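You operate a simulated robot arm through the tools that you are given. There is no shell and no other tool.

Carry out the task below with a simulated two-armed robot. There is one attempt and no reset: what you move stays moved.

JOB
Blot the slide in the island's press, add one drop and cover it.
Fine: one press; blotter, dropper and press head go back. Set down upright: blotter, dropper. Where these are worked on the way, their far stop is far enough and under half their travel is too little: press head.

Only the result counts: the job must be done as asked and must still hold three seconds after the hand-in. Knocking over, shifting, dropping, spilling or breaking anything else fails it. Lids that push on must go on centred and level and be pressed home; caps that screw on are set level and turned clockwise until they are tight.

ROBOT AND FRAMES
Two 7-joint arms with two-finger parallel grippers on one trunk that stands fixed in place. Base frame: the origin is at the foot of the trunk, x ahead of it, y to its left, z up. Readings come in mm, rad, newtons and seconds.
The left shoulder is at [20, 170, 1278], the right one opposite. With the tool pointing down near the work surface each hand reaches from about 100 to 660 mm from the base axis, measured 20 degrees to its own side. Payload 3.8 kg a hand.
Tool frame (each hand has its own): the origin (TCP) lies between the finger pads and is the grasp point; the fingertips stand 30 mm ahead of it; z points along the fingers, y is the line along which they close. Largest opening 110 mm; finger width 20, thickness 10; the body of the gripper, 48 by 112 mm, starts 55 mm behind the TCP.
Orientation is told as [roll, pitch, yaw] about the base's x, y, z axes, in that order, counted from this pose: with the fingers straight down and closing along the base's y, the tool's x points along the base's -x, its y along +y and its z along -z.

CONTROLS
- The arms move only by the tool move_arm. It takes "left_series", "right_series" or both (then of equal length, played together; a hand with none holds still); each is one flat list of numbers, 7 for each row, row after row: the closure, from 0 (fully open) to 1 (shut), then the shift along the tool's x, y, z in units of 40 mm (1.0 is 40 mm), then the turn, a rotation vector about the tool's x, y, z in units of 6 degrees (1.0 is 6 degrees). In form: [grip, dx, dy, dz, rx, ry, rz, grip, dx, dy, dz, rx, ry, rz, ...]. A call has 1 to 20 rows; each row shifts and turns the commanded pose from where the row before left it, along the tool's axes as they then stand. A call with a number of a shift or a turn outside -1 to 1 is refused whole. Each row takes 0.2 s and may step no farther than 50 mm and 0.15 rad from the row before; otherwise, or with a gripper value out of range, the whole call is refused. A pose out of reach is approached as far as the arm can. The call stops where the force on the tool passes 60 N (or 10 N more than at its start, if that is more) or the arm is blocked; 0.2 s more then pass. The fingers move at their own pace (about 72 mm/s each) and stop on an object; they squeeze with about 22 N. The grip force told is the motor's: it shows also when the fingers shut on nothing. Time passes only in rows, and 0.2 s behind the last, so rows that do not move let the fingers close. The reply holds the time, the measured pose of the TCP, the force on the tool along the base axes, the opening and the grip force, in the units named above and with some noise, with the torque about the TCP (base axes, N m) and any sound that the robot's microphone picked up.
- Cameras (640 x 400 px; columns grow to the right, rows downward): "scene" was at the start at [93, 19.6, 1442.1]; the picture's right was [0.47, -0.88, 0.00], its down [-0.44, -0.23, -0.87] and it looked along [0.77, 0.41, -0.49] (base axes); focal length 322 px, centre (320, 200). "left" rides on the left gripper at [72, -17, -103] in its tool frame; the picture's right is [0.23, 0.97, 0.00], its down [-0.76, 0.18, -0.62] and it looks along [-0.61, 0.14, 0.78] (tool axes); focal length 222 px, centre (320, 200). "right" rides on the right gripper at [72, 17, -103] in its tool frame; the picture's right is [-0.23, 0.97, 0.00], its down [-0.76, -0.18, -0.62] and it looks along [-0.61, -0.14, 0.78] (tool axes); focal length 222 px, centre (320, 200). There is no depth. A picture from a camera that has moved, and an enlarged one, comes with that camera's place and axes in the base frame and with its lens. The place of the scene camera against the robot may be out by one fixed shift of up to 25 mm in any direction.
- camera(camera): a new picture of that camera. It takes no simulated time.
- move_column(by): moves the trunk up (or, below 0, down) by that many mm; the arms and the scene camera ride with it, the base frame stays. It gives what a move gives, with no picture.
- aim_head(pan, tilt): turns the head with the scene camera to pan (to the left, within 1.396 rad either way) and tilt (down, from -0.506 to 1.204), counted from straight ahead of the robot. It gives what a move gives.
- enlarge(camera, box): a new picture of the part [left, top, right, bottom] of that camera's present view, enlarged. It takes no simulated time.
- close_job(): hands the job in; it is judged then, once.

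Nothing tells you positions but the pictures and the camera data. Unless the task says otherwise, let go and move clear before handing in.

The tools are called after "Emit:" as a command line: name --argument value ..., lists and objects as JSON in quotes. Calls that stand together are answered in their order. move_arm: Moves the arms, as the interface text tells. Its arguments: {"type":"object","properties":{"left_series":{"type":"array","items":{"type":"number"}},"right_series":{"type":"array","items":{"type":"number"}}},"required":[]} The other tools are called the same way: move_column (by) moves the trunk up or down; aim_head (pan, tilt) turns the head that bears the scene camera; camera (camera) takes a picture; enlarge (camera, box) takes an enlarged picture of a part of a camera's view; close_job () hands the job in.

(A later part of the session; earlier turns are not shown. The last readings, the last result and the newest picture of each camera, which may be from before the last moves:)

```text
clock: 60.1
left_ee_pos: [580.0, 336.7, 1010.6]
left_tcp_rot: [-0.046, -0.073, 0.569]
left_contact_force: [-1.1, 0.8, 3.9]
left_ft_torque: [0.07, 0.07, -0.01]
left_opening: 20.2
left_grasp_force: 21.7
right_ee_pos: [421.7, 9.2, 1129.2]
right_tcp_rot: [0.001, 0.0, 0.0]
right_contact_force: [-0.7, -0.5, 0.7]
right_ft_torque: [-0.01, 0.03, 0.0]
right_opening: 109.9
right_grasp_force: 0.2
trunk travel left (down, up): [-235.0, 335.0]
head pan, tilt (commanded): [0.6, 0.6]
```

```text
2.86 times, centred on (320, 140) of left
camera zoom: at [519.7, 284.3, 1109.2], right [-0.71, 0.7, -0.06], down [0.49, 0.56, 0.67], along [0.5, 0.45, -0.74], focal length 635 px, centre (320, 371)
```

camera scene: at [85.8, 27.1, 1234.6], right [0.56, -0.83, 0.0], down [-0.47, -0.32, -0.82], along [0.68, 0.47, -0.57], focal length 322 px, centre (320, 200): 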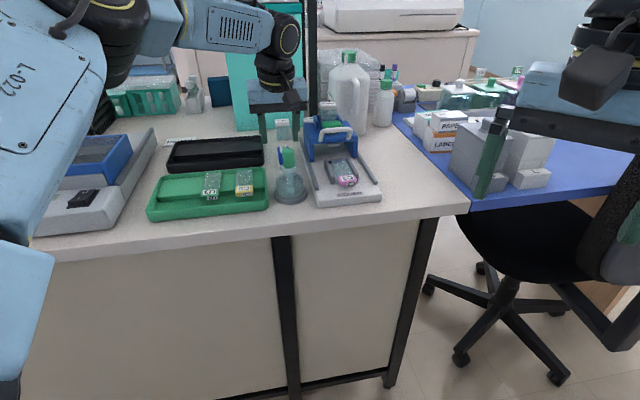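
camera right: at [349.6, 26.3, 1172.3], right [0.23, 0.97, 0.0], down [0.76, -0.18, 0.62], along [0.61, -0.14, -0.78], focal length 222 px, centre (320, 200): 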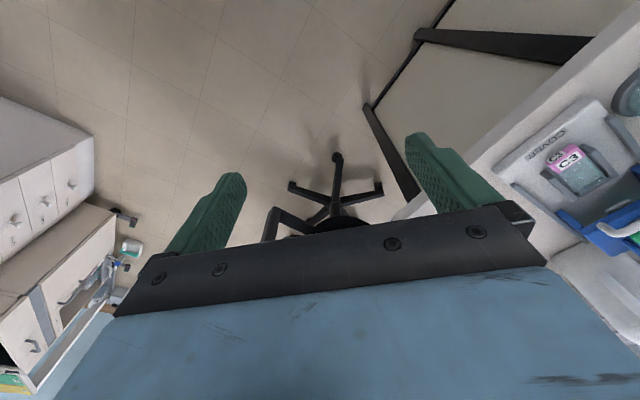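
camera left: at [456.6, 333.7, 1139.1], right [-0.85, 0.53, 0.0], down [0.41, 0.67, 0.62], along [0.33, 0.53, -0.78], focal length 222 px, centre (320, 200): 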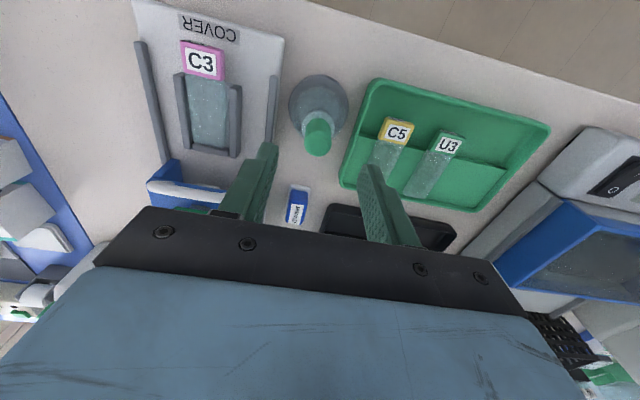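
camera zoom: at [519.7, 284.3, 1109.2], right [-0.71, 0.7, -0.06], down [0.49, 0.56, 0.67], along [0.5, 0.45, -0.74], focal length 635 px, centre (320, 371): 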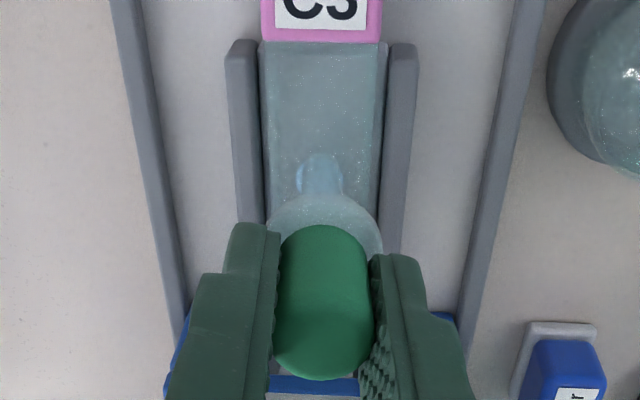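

Touching the glass released the drop: a bluish drop is on the slide and the liquid in the stem is gone. I'll lift straight up at once so there is only one.

Emit:
move_arm --left_series '[0.95, 0, 0, -0.2, 0, 0, 0, 0.95, 0, 0, -0.4, 0, 0, 0, 0.95, 0, 0, -0.5, 0, 0, 0]'

Emit:
enlarge --camera "scene" --box '[310, 140, 370, 215]'

Emit:
enlarge --camera "left" --box '[270, 30, 370, 150]'

```text
clock: 60.9
left_ee_pos: [575.1, 335.1, 1053.8]
left_tcp_rot: [-0.044, -0.071, 0.568]
left_contact_force: [-0.7, 0.0, 0.0]
left_ft_torque: [0.02, 0.02, 0.0]
left_opening: 20.1
left_grasp_force: 22.3
right_ee_pos: [422.0, 9.2, 1130.3]
right_tcp_rot: [0.0, 0.0, 0.001]
right_contact_force: [-0.5, -0.6, 0.4]
right_ft_torque: [0.01, 0.01, -0.05]
right_opening: 109.8
right_grasp_force: 0.0
trunk travel left (down, up): [-235.0, 335.0]
head pan, tilt (commanded): [0.6, 0.6]
```

```text
5.33 times, centred on (340, 178) of scene
camera zoom: at [85.5, 27.0, 1294.7], right [0.56, -0.83, 0.0], down [-0.47, -0.32, -0.83], along [0.68, 0.47, -0.56], focal length 1718 px, centre (213, 320)
```

zoom: 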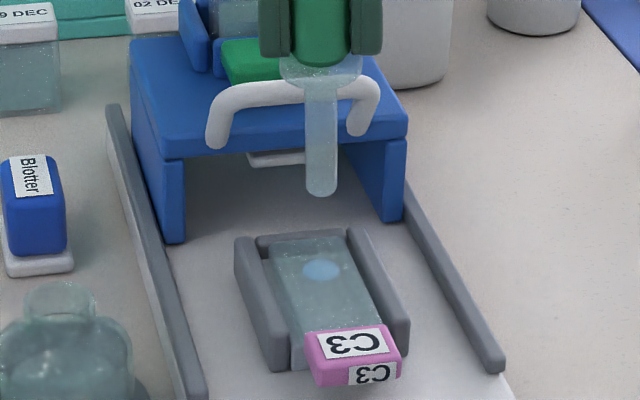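

```text
3.33 times, centred on (320, 90) of left
camera zoom: at [515.0, 282.9, 1151.6], right [-0.71, 0.7, -0.06], down [0.49, 0.56, 0.67], along [0.5, 0.45, -0.74], focal length 740 px, centre (320, 567)
```

zoom: 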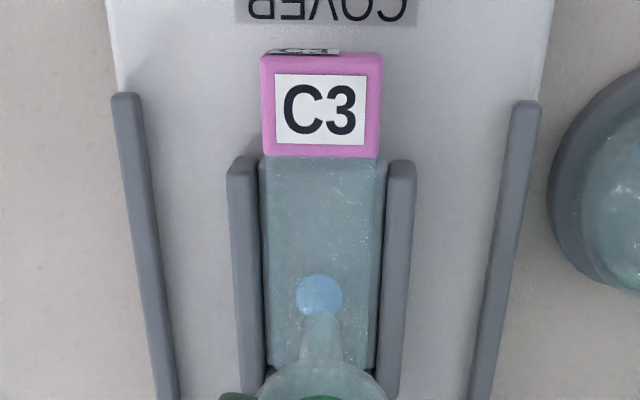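

Exactly one drop sits on the middle of the slide. Now I'll straighten the dropper, return to the flask at (497, 395) and check alignment above its neck.

Emit:
move_arm --left_series '[0.95, 0, 0, -0.1, -0.21, 0.34, 0, 0.95, 0, 0, -0.1, -0.22, 0.34, 0, 0.95, 0, 0, 0, 0, 0, -0.7, 0.95, 0, 0, 0, 0, 0, -0.7, 0.95, 0, 0, 0, 0, 0, -0.7, 0.95, 0, 0, 0, 0, 0, 0]'

```text
clock: 62.3
left_ee_pos: [575.4, 336.2, 1062.2]
left_tcp_rot: [0.0, 0.0, 0.786]
left_contact_force: [0.0, -0.5, -1.1]
left_ft_torque: [0.03, -0.04, 0.0]
left_opening: 20.4
left_grasp_force: 21.8
right_ee_pos: [421.2, 8.9, 1129.4]
right_tcp_rot: [0.0, 0.001, -0.001]
right_contact_force: [0.2, 0.6, -0.6]
right_ft_torque: [0.02, -0.01, 0.01]
right_opening: 109.9
right_grasp_force: 0.0
trunk travel left (down, up): [-235.0, 335.0]
head pan, tilt (commanded): [0.6, 0.6]
```

Emit:
move_arm --left_series '[0.95, 0.0845, 0.5, 0, 0, 0, 0, 0.95, 0.0845, 0.71, 0, 0, 0, 0, 0.95, 0.0845, 0.71, 0, 0, 0, 0, 0.95, 0.0845, 0.5, 0, 0, 0, 0, 0.95, 0, 0, 0, 0, 0, 0]'

Emit:
enlarge --camera "scene" --box '[250, 120, 340, 240]'

Emit:
enlarge --camera "left" --box '[270, 50, 370, 160]'

```text
clock: 63.5
left_ee_pos: [496.9, 395.8, 1064.6]
left_tcp_rot: [0.002, 0.001, 0.785]
left_contact_force: [-0.1, -0.7, -0.3]
left_ft_torque: [-0.01, -0.01, 0.01]
left_opening: 20.1
left_grasp_force: 22.3
right_ee_pos: [421.0, 10.6, 1128.6]
right_tcp_rot: [0.001, -0.001, -0.001]
right_contact_force: [0.5, 0.5, 0.3]
right_ft_torque: [0.03, 0.04, 0.0]
right_opening: 109.8
right_grasp_force: 0.1
trunk travel left (down, up): [-235.0, 335.0]
head pan, tilt (commanded): [0.6, 0.6]
```

```text
3.33 times, centred on (295, 180) of scene
camera zoom: at [85.9, 27.1, 1294.6], right [0.56, -0.83, 0.0], down [-0.47, -0.32, -0.83], along [0.68, 0.47, -0.56], focal length 1074 px, centre (403, 267)
```

zoom: 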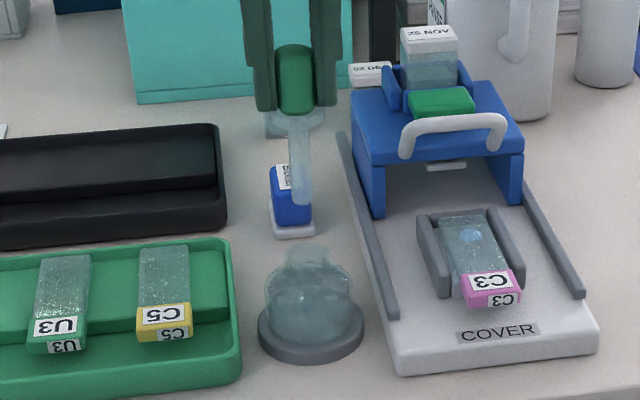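

```text
3.64 times, centred on (320, 105) of left
camera zoom: at [457.7, 333.4, 1167.2], right [-0.85, 0.53, 0.0], down [0.41, 0.66, 0.62], along [0.33, 0.53, -0.78], focal length 808 px, centre (320, 546)
```

zoom: 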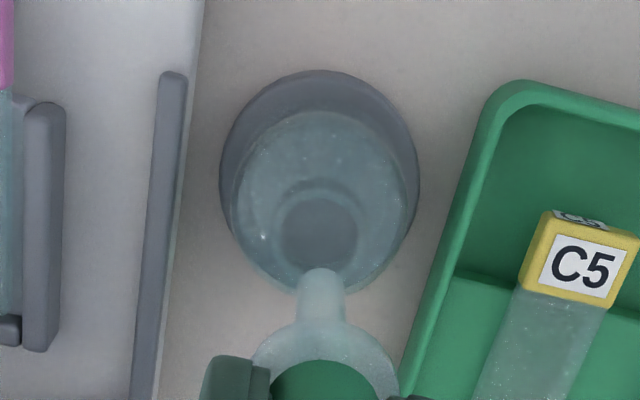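

The stem hangs exactly over the flask's neck. I'll lower it slowly into the neck and watch the force.

Emit:
move_arm --left_series '[0.95, 0, 0, 0.2, 0, 0, 0, 0.95, 0, 0, 0.25, 0, 0, 0, 0.95, 0, 0, 0.2, 0, 0, 0, 0.95, 0, 0, 0.15, 0, 0, 0, 0.95, 0, 0, 0, 0, 0, 0]'

Emit:
enlarge --camera "scene" --box '[265, 150, 325, 230]'

Emit:
enlarge --camera "left" --box '[270, 50, 370, 160]'

```text
clock: 64.7
left_ee_pos: [497.3, 395.2, 1030.0]
left_tcp_rot: [0.001, -0.002, 0.785]
left_contact_force: [-0.1, 0.0, 0.8]
left_ft_torque: [0.01, 0.03, 0.02]
left_opening: 20.2
left_grasp_force: 21.5
right_ee_pos: [421.6, 10.4, 1130.7]
right_tcp_rot: [0.0, 0.0, 0.0]
right_contact_force: [0.2, -0.8, 0.0]
right_ft_torque: [-0.01, -0.03, 0.02]
right_opening: 109.9
right_grasp_force: 0.0
trunk travel left (down, up): [-235.0, 335.0]
head pan, tilt (commanded): [0.6, 0.6]
```

```text
5.00 times, centred on (295, 190) of scene
camera zoom: at [85.8, 27.1, 1294.6], right [0.56, -0.83, 0.0], down [-0.47, -0.32, -0.83], along [0.68, 0.47, -0.56], focal length 1610 px, centre (445, 250)
```

zoom: 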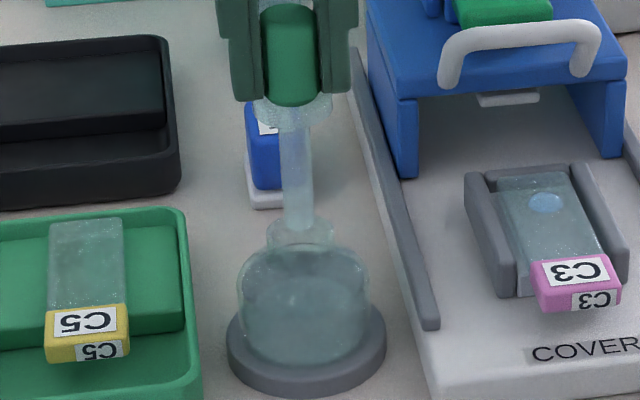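

```text
3.64 times, centred on (320, 105) of left
camera zoom: at [458.2, 333.1, 1133.4], right [-0.85, 0.53, 0.0], down [0.41, 0.66, 0.62], along [0.33, 0.53, -0.78], focal length 808 px, centre (320, 546)
```

zoom: 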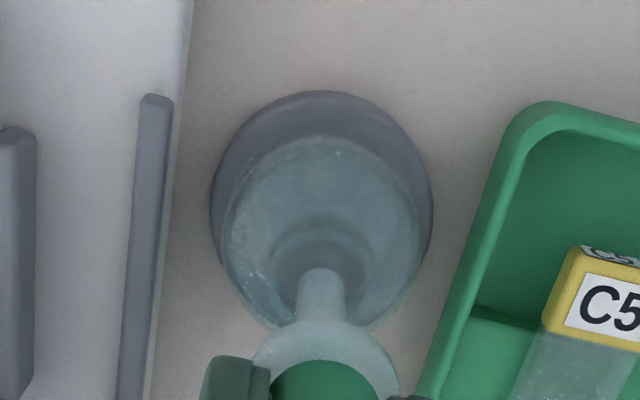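

Emit:
move_arm --left_series '[0.95, 0, 0, 0.15, 0, 0, 0, 0.95, 0, 0, 0.2, 0, 0, 0, 0.95, 0, 0, 0.2, 0, 0, 0, 0.95, 0, 0, 0, 0, 0, 0]'

Emit:
enlarge --camera "scene" --box '[265, 150, 325, 230]'

```text
clock: 65.7
left_ee_pos: [497.5, 394.6, 1007.2]
left_tcp_rot: [-0.001, 0.001, 0.785]
left_contact_force: [0.1, 0.3, -1.1]
left_ft_torque: [-0.02, -0.01, 0.02]
left_opening: 20.5
left_grasp_force: 22.1
right_ee_pos: [421.8, 10.8, 1129.0]
right_tcp_rot: [0.0, 0.001, -0.001]
right_contact_force: [0.1, -0.4, -0.4]
right_ft_torque: [0.0, 0.02, 0.03]
right_opening: 110.1
right_grasp_force: 0.1
trunk travel left (down, up): [-235.0, 335.0]
head pan, tilt (commanded): [0.6, 0.6]
```

```text
5.00 times, centred on (295, 190) of scene
camera zoom: at [85.8, 27.1, 1294.6], right [0.56, -0.83, 0.0], down [-0.47, -0.32, -0.83], along [0.68, 0.47, -0.56], focal length 1610 px, centre (445, 250)
```

zoom: 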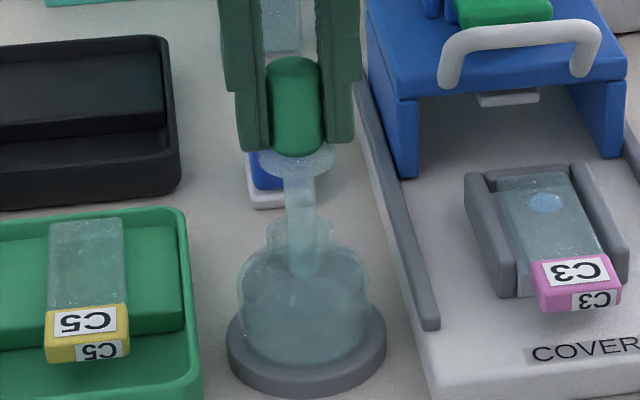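

Emit:
move_arm --left_series '[0.95, 0, 0, 0.2, 0, 0, 0, 0.95, 0, 0, 0.2, 0, 0, 0, 0.95, 0, 0, 0.2, 0, 0, 0, 0.95, 0, 0, 0.1, 0, 0, 0, 0.95, 0, 0, 0, 0, 0, 0]'

Emit:
enlarge --camera "scene" --box '[265, 150, 325, 230]'

```text
clock: 66.9
left_ee_pos: [496.7, 394.8, 979.1]
left_tcp_rot: [-0.002, -0.002, 0.784]
left_contact_force: [-0.7, -0.5, -0.1]
left_ft_torque: [0.0, 0.01, 0.03]
left_opening: 20.3
left_grasp_force: 21.6
right_ee_pos: [421.2, 10.2, 1129.3]
right_tcp_rot: [0.0, -0.001, -0.001]
right_contact_force: [-0.2, -0.3, 0.0]
right_ft_torque: [0.02, -0.02, -0.01]
right_opening: 110.1
right_grasp_force: 0.0
trunk travel left (down, up): [-235.0, 335.0]
head pan, tilt (commanded): [0.6, 0.6]
```

```text
5.00 times, centred on (295, 190) of scene
camera zoom: at [85.8, 27.1, 1294.6], right [0.56, -0.83, 0.0], down [-0.47, -0.32, -0.83], along [0.68, 0.47, -0.56], focal length 1610 px, centre (445, 250)
```

zoom: 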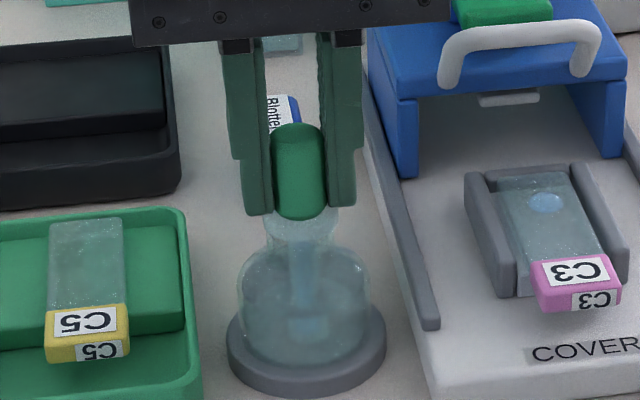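

Emit:
move_arm --left_series '[0.95, 0, 0, 0.05, 0, 0, 0, 0.95, 0, 0, 0, 0, 0, 0]'

Emit:
move_arm --left_series '[0.95, 0, 0, 0.025, 0, 0, 0, 0.95, 0, 0, 0, 0, 0, 0]'

```text
clock: 67.5
left_ee_pos: [497.3, 393.9, 977.7]
left_tcp_rot: [0.0, -0.003, 0.787]
left_contact_force: [0.0, 0.2, 0.0]
left_ft_torque: [0.01, 0.04, 0.01]
left_opening: 20.1
left_grasp_force: 22.1
right_ee_pos: [422.3, 9.4, 1129.8]
right_tcp_rot: [0.001, 0.001, 0.001]
right_contact_force: [0.1, 0.1, -0.2]
right_ft_torque: [0.02, -0.04, 0.0]
right_opening: 109.9
right_grasp_force: 0.0
trunk travel left (down, up): [-235.0, 335.0]
head pan, tilt (commanded): [0.6, 0.6]
```

```text
clock: 68.1
left_ee_pos: [497.3, 395.4, 976.7]
left_tcp_rot: [-0.001, 0.0, 0.785]
left_contact_force: [1.3, 0.8, -0.3]
left_ft_torque: [0.03, -0.01, 0.04]
left_opening: 20.1
left_grasp_force: 22.0
right_ee_pos: [421.5, 10.2, 1128.7]
right_tcp_rot: [0.0, 0.0, 0.0]
right_contact_force: [-0.6, -0.3, 0.0]
right_ft_torque: [0.02, 0.01, 0.01]
right_opening: 110.0
right_grasp_force: 0.1
trunk travel left (down, up): [-235.0, 335.0]
head pan, tilt (commanded): [0.6, 0.6]
```

Emit:
move_arm --left_series '[0.95, 0, 0, 0.025, 0, 0, 0, 0.95, 0, 0, 0, 0, 0, 0]'

Emit:
move_arm --left_series '[0.95, 0, 0, 0.02, 0, 0, 0, 0.95, 0, 0, 0, 0, 0, 0]'

Emit:
enlarge --camera "scene" --box '[265, 150, 325, 230]'

```text
clock: 68.7
left_ee_pos: [496.8, 395.4, 975.7]
left_tcp_rot: [-0.002, -0.001, 0.785]
left_contact_force: [-0.1, -0.5, -0.2]
left_ft_torque: [0.0, -0.01, -0.01]
left_opening: 20.4
left_grasp_force: 22.0
right_ee_pos: [422.4, 10.7, 1129.0]
right_tcp_rot: [0.0, -0.001, 0.001]
right_contact_force: [0.5, -0.1, -0.5]
right_ft_torque: [0.0, -0.02, -0.04]
right_opening: 110.3
right_grasp_force: 0.1
trunk travel left (down, up): [-235.0, 335.0]
head pan, tilt (commanded): [0.6, 0.6]
```

```text
clock: 69.3
left_ee_pos: [497.0, 395.4, 975.9]
left_tcp_rot: [-0.003, -0.001, 0.787]
left_contact_force: [-0.7, -1.6, 2.2]
left_ft_torque: [-0.02, 0.04, 0.01]
left_opening: 20.4
left_grasp_force: 22.1
right_ee_pos: [422.2, 10.6, 1128.3]
right_tcp_rot: [0.0, -0.001, -0.001]
right_contact_force: [-0.4, 0.2, 0.8]
right_ft_torque: [0.02, -0.02, 0.01]
right_opening: 109.8
right_grasp_force: 0.0
trunk travel left (down, up): [-235.0, 335.0]
head pan, tilt (commanded): [0.6, 0.6]
```

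```text
5.00 times, centred on (295, 190) of scene
camera zoom: at [85.6, 26.9, 1294.7], right [0.56, -0.83, 0.0], down [-0.47, -0.32, -0.83], along [0.68, 0.47, -0.56], focal length 1610 px, centre (445, 250)
```

zoom: 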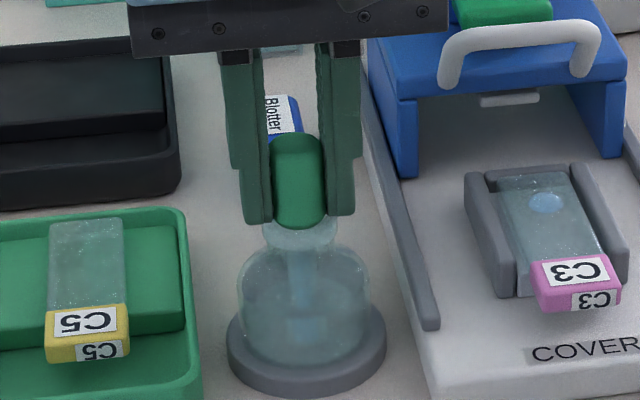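

The dropper is seated in its flask again (2 N contact). I'll open the fingers and withdraw straight up.

Emit:
move_arm --left_series '[0.8, 0, 0, 0, 0, 0, 0, 0.7, 0, 0, 0, 0, 0, 0, 0.6, 0, 0, 0, 0, 0, 0, 0.6, 0, 0, -0.3, 0, 0, 0, 0.6, 0, 0, -0.6, 0, 0, 0, 0.6, 0, 0, -0.8, 0, 0, 0, 0.6, 0, 0, -0.8, 0, 0, 0]'

Emit:
enlarge --camera "scene" --box '[235, 110, 365, 240]'

Emit:
camera --camera "left"

```text
clock: 70.9
left_ee_pos: [498.7, 392.8, 1076.0]
left_tcp_rot: [-0.002, 0.0, 0.785]
left_contact_force: [0.7, 0.0, -0.2]
left_ft_torque: [0.01, -0.04, -0.04]
left_opening: 43.9
left_grasp_force: 0.1
right_ee_pos: [421.4, 10.2, 1130.4]
right_tcp_rot: [0.001, 0.001, 0.001]
right_contact_force: [0.8, 0.1, -0.9]
right_ft_torque: [0.0, 0.01, -0.01]
right_opening: 109.9
right_grasp_force: 0.0
trunk travel left (down, up): [-235.0, 335.0]
head pan, tilt (commanded): [0.6, 0.6]
```

```text
3.08 times, centred on (300, 175) of scene
camera zoom: at [85.6, 26.9, 1294.7], right [0.56, -0.83, 0.0], down [-0.47, -0.32, -0.83], along [0.68, 0.47, -0.56], focal length 991 px, centre (382, 277)
```

zoom: 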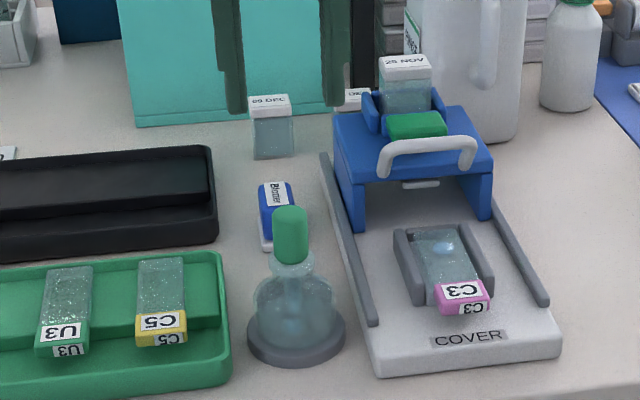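

```text
taken
camera left: at [459.5, 331.6, 1180.6], right [-0.85, 0.53, 0.0], down [0.41, 0.66, 0.62], along [0.33, 0.53, -0.78], focal length 222 px, centre (320, 200)
```

left: 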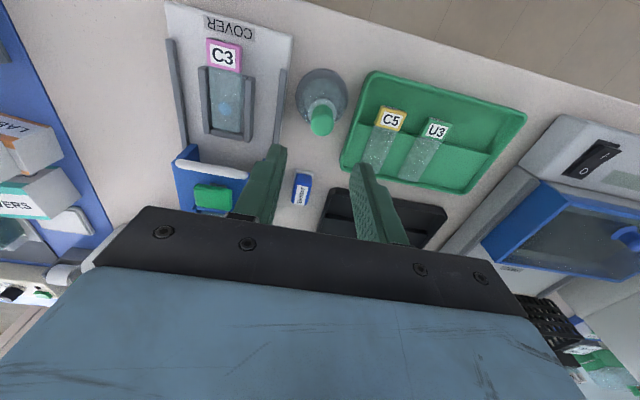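

The dropper stands upright in its flask. Now the press head: I'll study its handle, pad and cassette closely.

Emit:
enlarge --camera "scene" --box '[295, 120, 375, 190]'

Emit:
enlarge --camera "left" --box '[150, 30, 300, 220]'

Emit:
enlarge --camera "right" --box '[480, 60, 640, 260]'

```text
5.71 times, centred on (335, 155) of scene
camera zoom: at [85.6, 26.9, 1294.7], right [0.56, -0.83, 0.0], down [-0.47, -0.32, -0.83], along [0.68, 0.47, -0.56], focal length 1840 px, centre (234, 457)
```

zoom: 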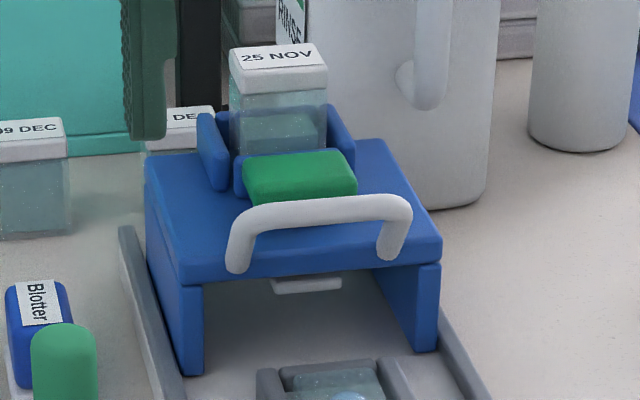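

```text
2.11 times, centred on (225, 125) of left
camera zoom: at [459.5, 331.6, 1180.6], right [-0.85, 0.53, 0.0], down [0.41, 0.66, 0.62], along [0.33, 0.53, -0.78], focal length 468 px, centre (520, 358)
```

zoom: 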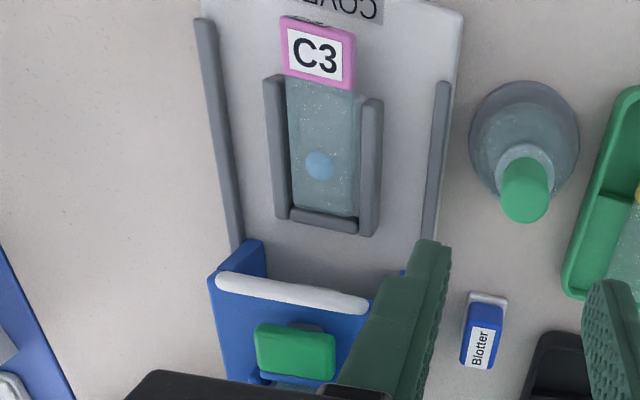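

```text
2.00 times, centred on (560, 160) of right
camera zoom: at [349.3, 26.0, 1232.4], right [0.23, 0.97, 0.0], down [0.76, -0.18, 0.62], along [0.61, -0.14, -0.78], focal length 444 px, centre (-160, 280)
```

zoom: 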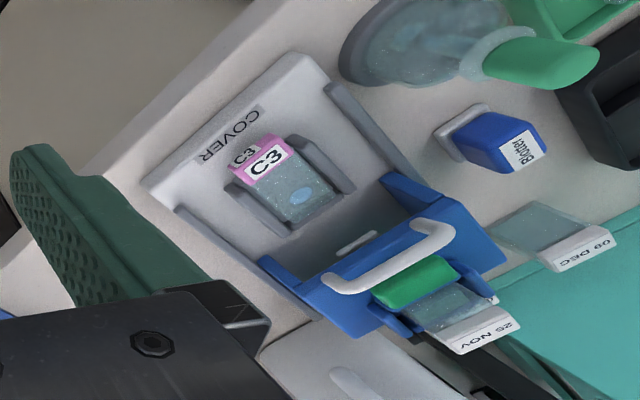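

The head is a blue gantry with a vertical arch handle at its front edge (bar at A≈712, E from −217 to −140), a green press knob behind it at A≈730–758, and the cassette behind that. I'll grip the arch's left leg with fingers closing along the island edge and the hand tilted outward, so I move there, tilt and lower the trunk again.

Emit:
move_arm --left_series '[0.727, -0.25, -0.6, 0, 0, -1, 0, 0.727, -0.25, -0.6, 0, 0, -1, 0, 0.727, -0.25, -0.6, 0, 0, -1, 0, 0.727, 0, 0, 0, 0, 0, 0]'

Emit:
move_column --by -60

Emit:
camera --camera "left"

Emit:
enlarge --camera "left" --box '[220, 80, 420, 230]'

```text
clock: 71.9
left_ee_pos: [570.0, 363.5, 1081.8]
left_tcp_rot: [-0.003, -0.315, 0.787]
left_contact_force: [0.7, 0.4, -0.6]
left_ft_torque: [-0.01, 0.0, -0.02]
left_opening: 30.0
left_grasp_force: 0.0
right_ee_pos: [421.6, 10.7, 1129.8]
right_tcp_rot: [0.0, -0.001, 0.0]
right_contact_force: [-0.5, -0.3, -0.6]
right_ft_torque: [-0.01, 0.0, -0.02]
right_opening: 110.1
right_grasp_force: 0.0
trunk travel left (down, up): [-235.0, 335.0]
head pan, tilt (commanded): [0.6, 0.6]
```

```text
clock: 72.9
left_ee_pos: [567.9, 363.5, 1021.7]
left_tcp_rot: [-0.002, -0.316, 0.787]
left_contact_force: [0.7, 0.5, 0.7]
left_ft_torque: [-0.02, -0.01, 0.0]
left_opening: 29.9
left_grasp_force: 0.0
right_ee_pos: [421.5, 9.7, 1071.1]
right_tcp_rot: [0.0, 0.0, -0.001]
right_contact_force: [-1.1, 0.2, 0.6]
right_ft_torque: [0.03, 0.04, -0.01]
right_opening: 110.1
right_grasp_force: 0.0
trunk travel left (down, up): [-175.0, 395.0]
head pan, tilt (commanded): [0.6, 0.6]
```

```text
taken
camera left: at [509.6, 282.1, 1098.1], right [-0.84, 0.54, -0.07], down [0.25, 0.5, 0.83], along [0.48, 0.68, -0.56], focal length 222 px, centre (320, 200)
```

left: 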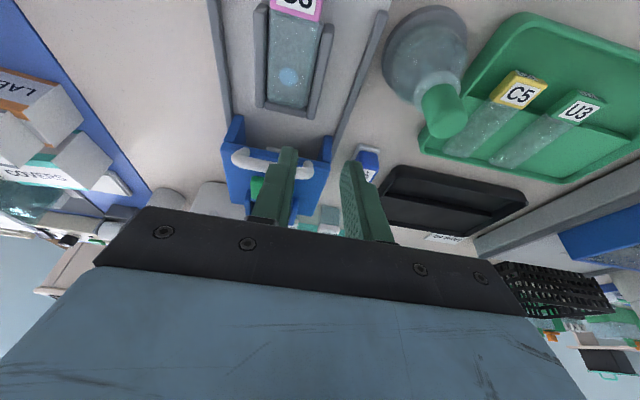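

```text
2.67 times, centred on (320, 155) of left
camera zoom: at [509.6, 282.1, 1098.1], right [-0.84, 0.54, -0.07], down [0.25, 0.5, 0.83], along [0.48, 0.68, -0.56], focal length 592 px, centre (320, 320)
```

zoom: 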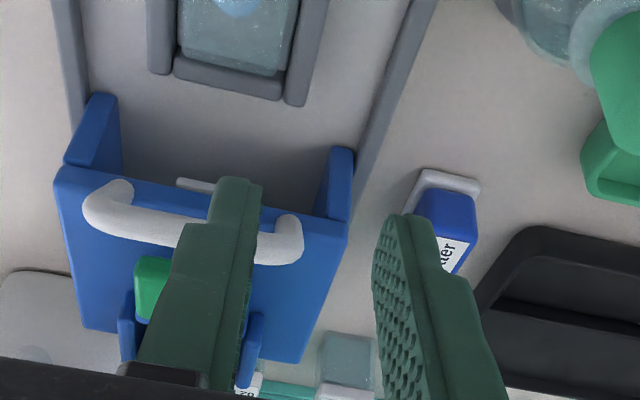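

Comparing several views puts the handle bar higher and further forward than I first thought: about A = 698, z = 982, with the knob near A = 738, z ≈ 983. There is room for a finger behind the bar, so I'll turn the hand 90° (yaw −45°) to grip the bar across, doing the turn in free air first.

Emit:
move_arm --left_series '[0.6, 0.4, 0, -0.4, 0, 1, 0, 0.6, 0.4, 0, -0.4, 0, 1, 0, 0.6, 0.4, 0, -0.4, 0, 1, 0, 0.6, 0, 0, 0, 0, 0, 1, 0.6, 0, 0, 0, 0, 0, 1, 0.6, 0, 0, 0, 0, 0, 1, 0.6, 0, 0, 0, 0, 0, 1, 0.6, 0, 0, 0, 0, 0, 1, 0.6, 0, 0, 0, 0, 0, 1, 0.6, 0, 0, 0, 0, 0, 1, 0.6, 0, 0, 0, 0, 0, 1, 0.6, 0, 0, 0, 0, 0, 1, 0.6, 0, 0, 0, 0, 0, 1, 0.6, 0, 0, 0, 0, 0, 1, 0.6, 0, 0, 0, 0, 0, 1, 0.6, 0, 0, 0, 0, 0, 1, 0.6, 0, 0, 0, 0, 0, 1, 0.6, 0, 0, 0, 0, 0, 1]'

Emit:
camera --camera "left"

Emit:
camera --camera "scene"

```text
clock: 76.7
left_ee_pos: [527.0, 323.5, 1058.3]
left_tcp_rot: [0.0, 0.0, -0.786]
left_contact_force: [0.2, 0.6, -0.2]
left_ft_torque: [-0.01, -0.01, -0.03]
left_opening: 43.8
left_grasp_force: 0.1
right_ee_pos: [422.4, 11.5, 1068.8]
right_tcp_rot: [0.001, 0.001, -0.001]
right_contact_force: [-1.1, 0.4, -0.4]
right_ft_torque: [-0.03, 0.02, 0.02]
right_opening: 109.8
right_grasp_force: 0.2
trunk travel left (down, up): [-175.0, 395.0]
head pan, tilt (commanded): [0.6, 0.6]
```

```text
taken
camera left: at [464.8, 364.5, 1161.1], right [0.53, 0.85, 0.0], down [0.66, -0.41, 0.62], along [0.53, -0.33, -0.78], focal length 222 px, centre (320, 200)
```

left: 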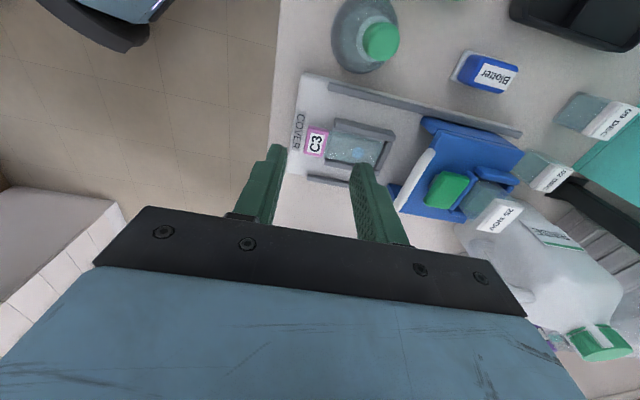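

```text
taken
camera scene: at [85.8, 27.1, 1234.6], right [0.56, -0.83, 0.0], down [-0.47, -0.32, -0.83], along [0.68, 0.47, -0.56], focal length 322 px, centre (320, 200)
```

scene: 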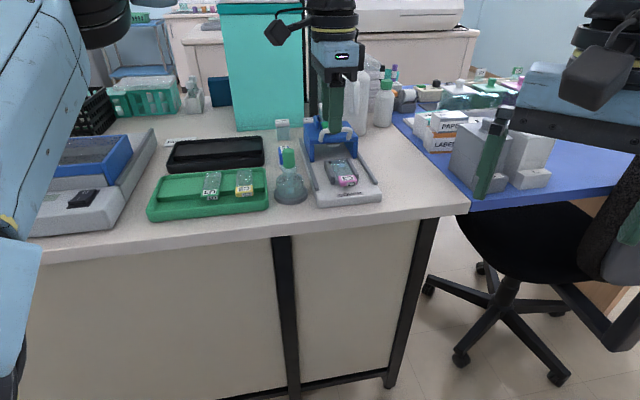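

The hand is turned and this new viewpoint shows the press from the side. I'll zoom in for precise handle and knob positions.

Emit:
enlarge --camera "left" --box '[290, 60, 560, 260]'

Emit:
enlarge --camera "left" --box '[380, 100, 540, 240]'

```text
2.00 times, centred on (425, 160) of left
camera zoom: at [464.8, 364.5, 1161.1], right [0.53, 0.85, 0.0], down [0.66, -0.41, 0.62], along [0.53, -0.33, -0.78], focal length 444 px, centre (110, 280)
```

zoom: 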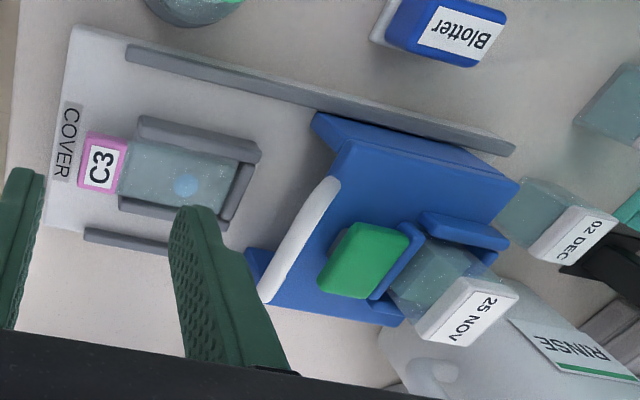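

```text
2.86 times, centred on (460, 170) of left
camera zoom: at [464.8, 364.5, 1161.1], right [0.53, 0.85, 0.0], down [0.66, -0.41, 0.62], along [0.53, -0.33, -0.78], focal length 635 px, centre (-80, 286)
```

zoom: 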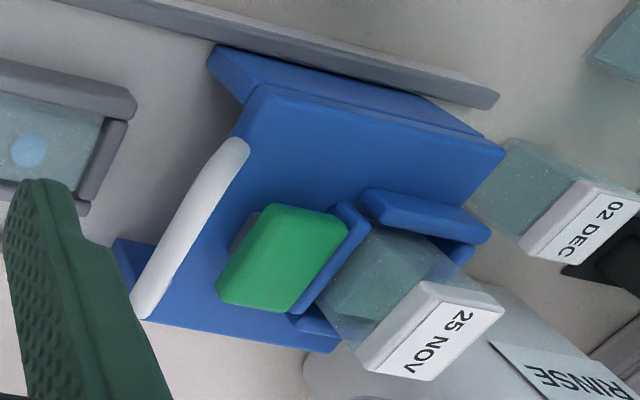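

Cross-checking all views with the symmetry of the press, I now put the bar at about A = 714, z = 961 and the knob at A = 735–769, z ≈ 967. To keep clear of the knob, I'll grip across the arch's left corner (E ≈ −147); first I tilt the hand outward and move to a pre-grasp above it.

Emit:
move_arm --left_series '[0.64, 0, 0, 0, -1, 0, 0, 0.64, 0, 0, 0, -1, 0, 0, 0.64, 0, 0, 0, -1, 0, 0, 0.64, -0.025, 0.635, 0.408, 0, 0, 0, 0.64, -0.025, 0.635, 0.408, 0, 0, 0, 0.64, -0.025, 0.635, 0.408, 0, 0, 0, 0.64, 0, 0, 0, 0, 0, 0]'

Emit:
camera --camera "left"

Emit:
enlarge --camera "left" --box '[240, 60, 440, 230]'

Emit:
enlarge --camera "scene" --box '[260, 60, 400, 210]'

```text
clock: 78.3
left_ee_pos: [593.6, 384.5, 1036.4]
left_tcp_rot: [0.317, -0.002, -0.786]
left_contact_force: [-0.7, -0.8, -0.6]
left_ft_torque: [0.01, -0.04, -0.02]
left_opening: 39.7
left_grasp_force: 0.0
right_ee_pos: [421.2, 10.0, 1069.7]
right_tcp_rot: [-0.001, -0.001, -0.001]
right_contact_force: [-0.5, 0.0, 0.5]
right_ft_torque: [0.02, -0.01, -0.02]
right_opening: 109.8
right_grasp_force: 0.1
trunk travel left (down, up): [-175.0, 395.0]
head pan, tilt (commanded): [0.6, 0.6]
```

```text
taken
camera left: at [508.8, 402.8, 1128.8], right [0.49, 0.82, 0.3], down [0.52, -0.56, 0.65], along [0.7, -0.16, -0.7], focal length 222 px, centre (320, 200)
```

left: 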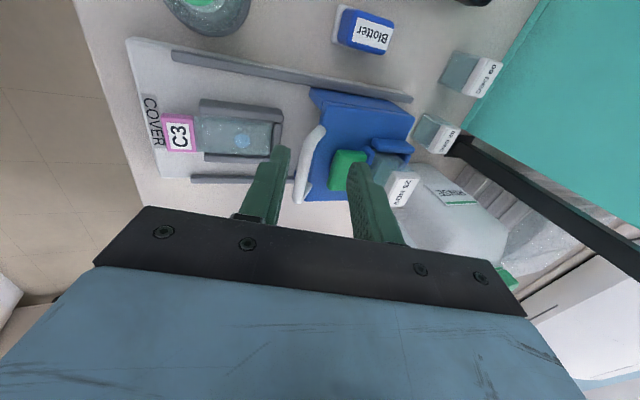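

```text
2.35 times, centred on (340, 145) of left
camera zoom: at [508.8, 402.8, 1128.8], right [0.49, 0.82, 0.3], down [0.52, -0.56, 0.65], along [0.7, -0.16, -0.7], focal length 523 px, centre (273, 329)
```

zoom: 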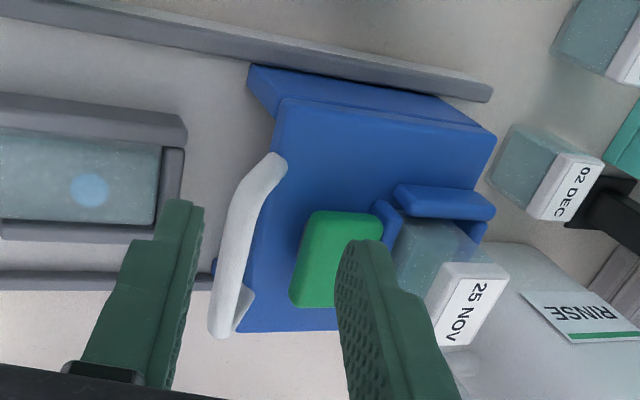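

```text
2.67 times, centred on (330, 135) of scene
camera zoom: at [85.7, 27.0, 1234.7], right [0.56, -0.83, 0.0], down [-0.47, -0.32, -0.83], along [0.68, 0.47, -0.56], focal length 859 px, centre (293, 373)
```

zoom: 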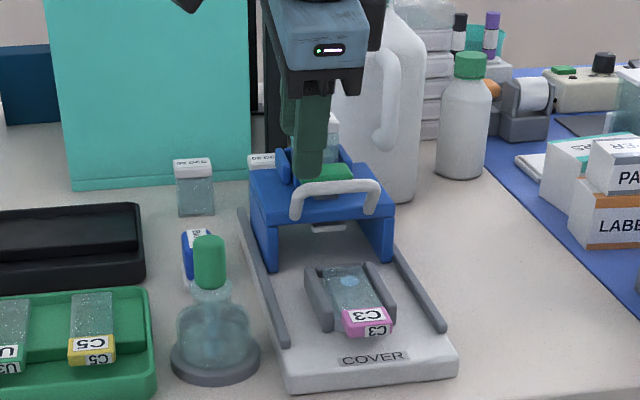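

The arch leans forward (bar mid near A = 709, z = 968; feet near A = 722, z = 945), and its left corner sits almost on the tool axis ahead. I'll correct sideways a little to stay clear of the knob and descend halfway along the tool axis.

Emit:
move_arm --left_series '[0.68, 0.085, -0.065, 0.45, 0, 0, 0, 0.68, 0, 0, 0.45, 0, 0, 0, 0.68, 0, 0, 0, 0, 0, 0]'

Emit:
enlarge --camera "left" --box '[240, 60, 440, 230]'

Emit:
enlarge --camera "scene" --box '[280, 90, 370, 190]'

```text
clock: 79.1
left_ee_pos: [595.7, 390.3, 1001.0]
left_tcp_rot: [0.314, 0.001, -0.785]
left_contact_force: [0.0, 0.2, 0.2]
left_ft_torque: [0.01, -0.02, 0.01]
left_opening: 35.2
left_grasp_force: 0.1
right_ee_pos: [421.4, 10.7, 1069.9]
right_tcp_rot: [0.0, 0.0, -0.001]
right_contact_force: [-0.2, 0.5, -0.6]
right_ft_torque: [-0.05, -0.03, -0.01]
right_opening: 109.8
right_grasp_force: 0.1
trunk travel left (down, up): [-175.0, 395.0]
head pan, tilt (commanded): [0.6, 0.6]
```

```text
2.35 times, centred on (340, 145) of left
camera zoom: at [511.9, 409.9, 1093.5], right [0.49, 0.82, 0.3], down [0.52, -0.55, 0.65], along [0.7, -0.16, -0.7], focal length 523 px, centre (273, 329)
```

zoom: 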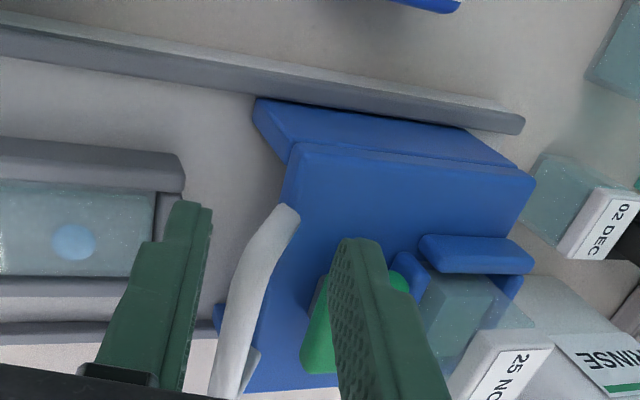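

```text
4.00 times, centred on (325, 140) of scene
camera zoom: at [85.8, 27.1, 1234.6], right [0.56, -0.83, 0.0], down [-0.47, -0.32, -0.83], along [0.68, 0.47, -0.56], focal length 1288 px, centre (300, 440)
```

zoom: 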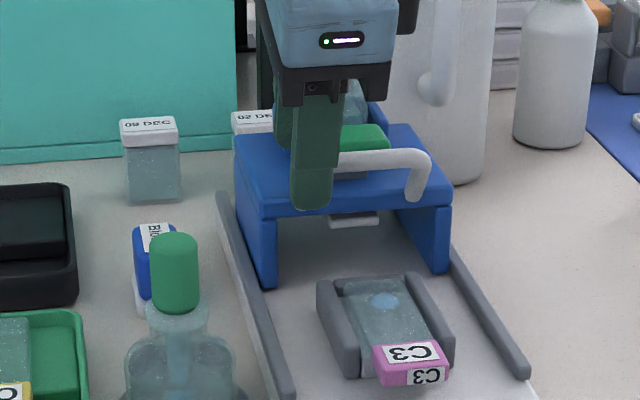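

The corner of the arch is right between the fingers' paths, about 15 mm below the tips. I'll descend another 24 mm along the tool axis with a small correction and then check.

Emit:
move_arm --left_series '[0.68, 0.02, 0.08, 0.2, 0, 0, 0, 0.68, 0, 0, 0.2, 0, 0, 0, 0.68, 0, 0, 0.2, 0, 0, 0, 0.68, 0, 0, 0, 0, 0, 0]'

Emit:
enlarge --camera "left" --box '[240, 60, 440, 230]'

Emit:
enlarge --camera "scene" --box '[280, 90, 370, 190]'

```text
clock: 80.1
left_ee_pos: [602.4, 399.8, 978.0]
left_tcp_rot: [0.313, -0.002, -0.782]
left_contact_force: [0.6, 0.3, 0.4]
left_ft_torque: [-0.01, -0.02, 0.03]
left_opening: 35.1
left_grasp_force: 0.0
right_ee_pos: [421.3, 10.0, 1069.1]
right_tcp_rot: [0.0, -0.001, 0.0]
right_contact_force: [0.3, 0.3, 0.2]
right_ft_torque: [-0.02, 0.01, 0.03]
right_opening: 110.1
right_grasp_force: 0.1
trunk travel left (down, up): [-175.0, 395.0]
head pan, tilt (commanded): [0.6, 0.6]
```

```text
2.35 times, centred on (340, 145) of left
camera zoom: at [517.6, 418.1, 1072.1], right [0.49, 0.82, 0.3], down [0.52, -0.55, 0.65], along [0.7, -0.16, -0.7], focal length 523 px, centre (273, 329)
```

zoom: 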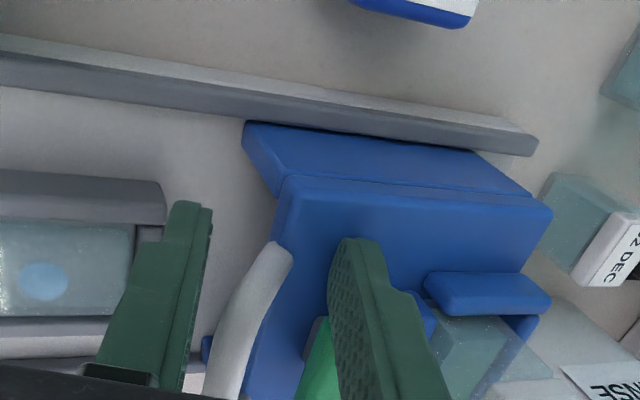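

```text
4.00 times, centred on (325, 140) of scene
camera zoom: at [85.8, 27.1, 1234.6], right [0.56, -0.83, 0.0], down [-0.47, -0.32, -0.83], along [0.68, 0.47, -0.56], focal length 1288 px, centre (300, 440)
```

zoom: 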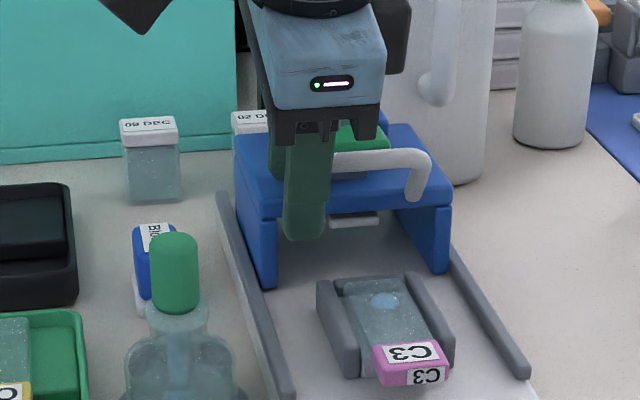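

The arch corner is between the fingers at the right depth. I'll close on it.

Emit:
move_arm --left_series '[0.8, 0, 0, 0, 0, 0, 0, 0.9, 0, 0, 0, 0, 0, 0, 1, 0, 0, 0, 0, 0, 0, 1, 0, 0, 0, 0, 0, 0]'

Emit:
enlarge --camera "left" --box '[240, 60, 440, 230]'

Emit:
enlarge --camera "scene" --box '[280, 90, 370, 190]'

```text
clock: 81.1
left_ee_pos: [599.7, 397.8, 979.8]
left_tcp_rot: [0.312, 0.001, -0.788]
left_contact_force: [-16.5, -9.2, -3.0]
left_ft_torque: [1.04, -0.62, -0.32]
left_opening: 18.4
left_grasp_force: 44.6
right_ee_pos: [420.4, 8.6, 1070.0]
right_tcp_rot: [0.003, -0.002, 0.0]
right_contact_force: [1.0, 0.4, 0.1]
right_ft_torque: [-0.02, 0.0, -0.01]
right_opening: 109.8
right_grasp_force: 0.0
trunk travel left (down, up): [-175.0, 395.0]
head pan, tilt (commanded): [0.6, 0.6]
```

```text
2.35 times, centred on (340, 145) of left
camera zoom: at [516.1, 416.5, 1072.9], right [0.5, 0.81, 0.3], down [0.52, -0.56, 0.65], along [0.69, -0.16, -0.7], focal length 523 px, centre (273, 329)
```

zoom: 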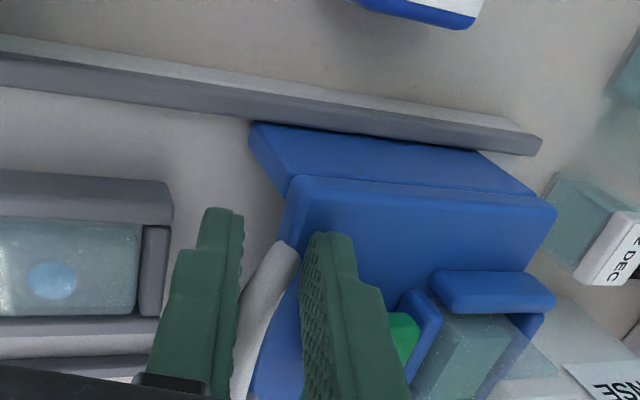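

```text
4.00 times, centred on (325, 140) of scene
camera zoom: at [84.2, 26.0, 1234.8], right [0.56, -0.83, 0.0], down [-0.47, -0.32, -0.83], along [0.68, 0.47, -0.56], focal length 1288 px, centre (300, 440)
```

zoom: 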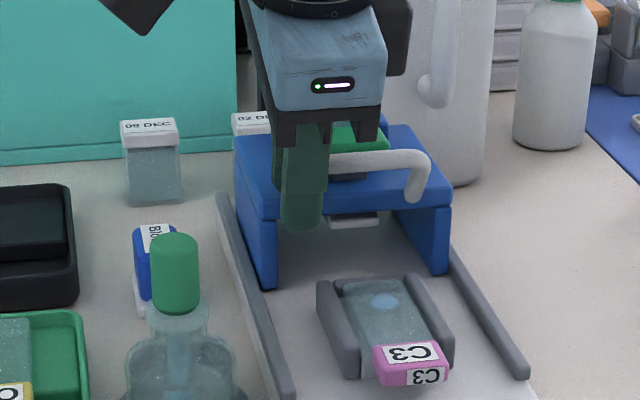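

The fingers hold the handle, with the front finger pressing it against the rear stop. I'll start pulling the head toward the front in small steps.

Emit:
move_arm --left_series '[1, 0, -0.12, -0.039, 0, 0, 0, 1, 0, -0.12, -0.039, 0, 0, 0, 1, 0, -0.2, -0.066, 0, 0, 0, 1, 0, 0, 0, 0, 0, 0]'

Emit:
enlarge --camera "left" --box '[240, 60, 440, 230]'

Emit:
enlarge --camera "scene" --box '[270, 90, 390, 220]'

```text
clock: 82.1
left_ee_pos: [590.1, 387.6, 980.3]
left_tcp_rot: [0.315, -0.002, -0.785]
left_contact_force: [-0.1, 2.1, 0.0]
left_ft_torque: [1.32, -0.88, -0.17]
left_opening: 18.2
left_grasp_force: 45.0
right_ee_pos: [421.0, 9.8, 1069.2]
right_tcp_rot: [0.0, 0.001, -0.002]
right_contact_force: [-0.4, -0.2, -0.2]
right_ft_torque: [-0.02, 0.03, 0.01]
right_opening: 110.0
right_grasp_force: 0.0
trunk travel left (down, up): [-175.0, 395.0]
head pan, tilt (commanded): [0.6, 0.6]
```

```text
2.35 times, centred on (340, 145) of left
camera zoom: at [505.3, 406.0, 1072.6], right [0.49, 0.82, 0.3], down [0.52, -0.55, 0.65], along [0.7, -0.16, -0.7], focal length 523 px, centre (273, 329)
```

zoom: 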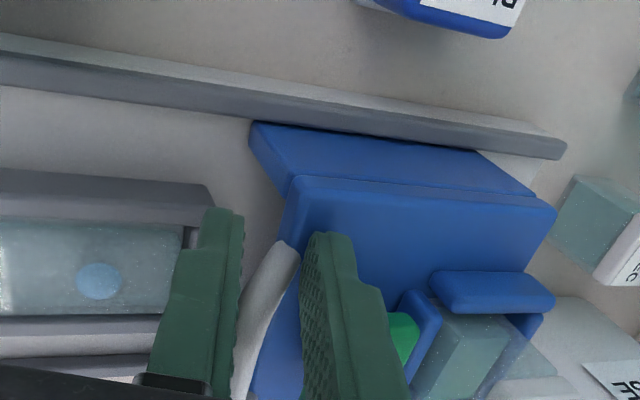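

```text
3.08 times, centred on (330, 155) of scene
camera zoom: at [85.7, 27.2, 1234.6], right [0.56, -0.83, 0.0], down [-0.47, -0.32, -0.83], along [0.68, 0.47, -0.56], focal length 991 px, centre (289, 338)
```

zoom: 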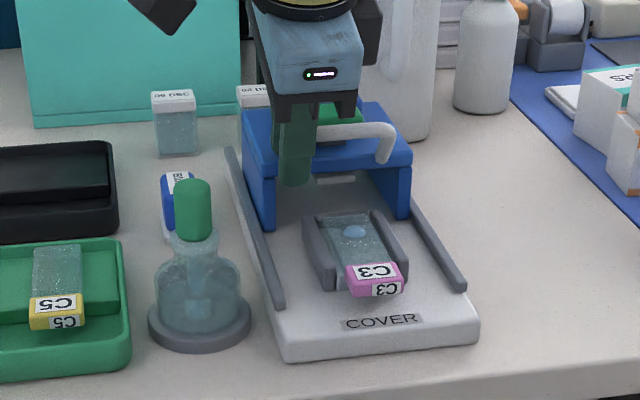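

The head follows the hand and the force is small. I'll keep pulling toward the front stop.

Emit:
move_arm --left_series '[1, 0, -0.2375, -0.078, 0, 0, 0, 1, 0, -0.2375, -0.078, 0, 0, 0, 1, 0, -0.2375, -0.078, 0, 0, 0, 1, 0, -0.2375, -0.078, 0, 0, 0, 1, 0, 0, 0, 0, 0, 0]'

Emit:
enlarge --camera "scene" --box '[270, 90, 390, 220]'

Emit:
enlarge --camera "left" --box '[200, 40, 440, 230]'

```text
clock: 83.3
left_ee_pos: [561.6, 357.9, 979.0]
left_tcp_rot: [0.314, -0.002, -0.786]
left_contact_force: [2.0, -2.6, -3.3]
left_ft_torque: [0.48, -1.46, -0.77]
left_opening: 18.2
left_grasp_force: 44.7
right_ee_pos: [421.4, 10.3, 1069.1]
right_tcp_rot: [0.0, 0.0, -0.001]
right_contact_force: [0.2, -0.9, -0.6]
right_ft_torque: [-0.04, 0.0, -0.01]
right_opening: 110.0
right_grasp_force: 0.0
trunk travel left (down, up): [-175.0, 395.0]
head pan, tilt (commanded): [0.6, 0.6]
```

```text
3.08 times, centred on (330, 155) of scene
camera zoom: at [86.1, 26.9, 1234.5], right [0.56, -0.83, 0.0], down [-0.47, -0.32, -0.83], along [0.68, 0.47, -0.56], focal length 991 px, centre (289, 338)
```

zoom: 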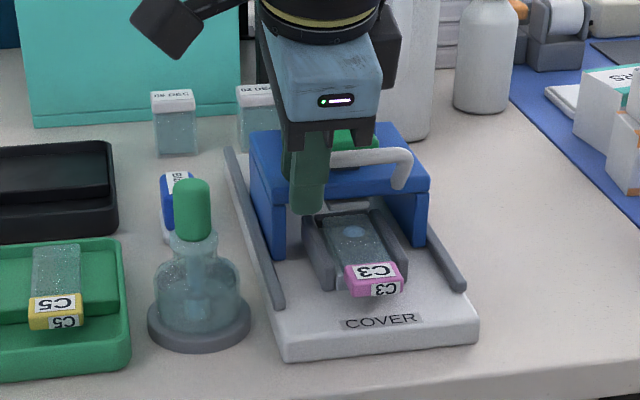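

```text
2.11 times, centred on (320, 135) of left
camera zoom: at [476.5, 377.3, 1072.9], right [0.49, 0.82, 0.3], down [0.52, -0.56, 0.65], along [0.7, -0.16, -0.7], focal length 468 px, centre (320, 337)
```

zoom: 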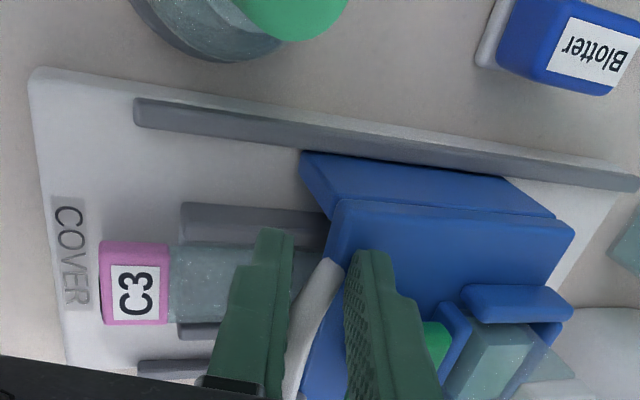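

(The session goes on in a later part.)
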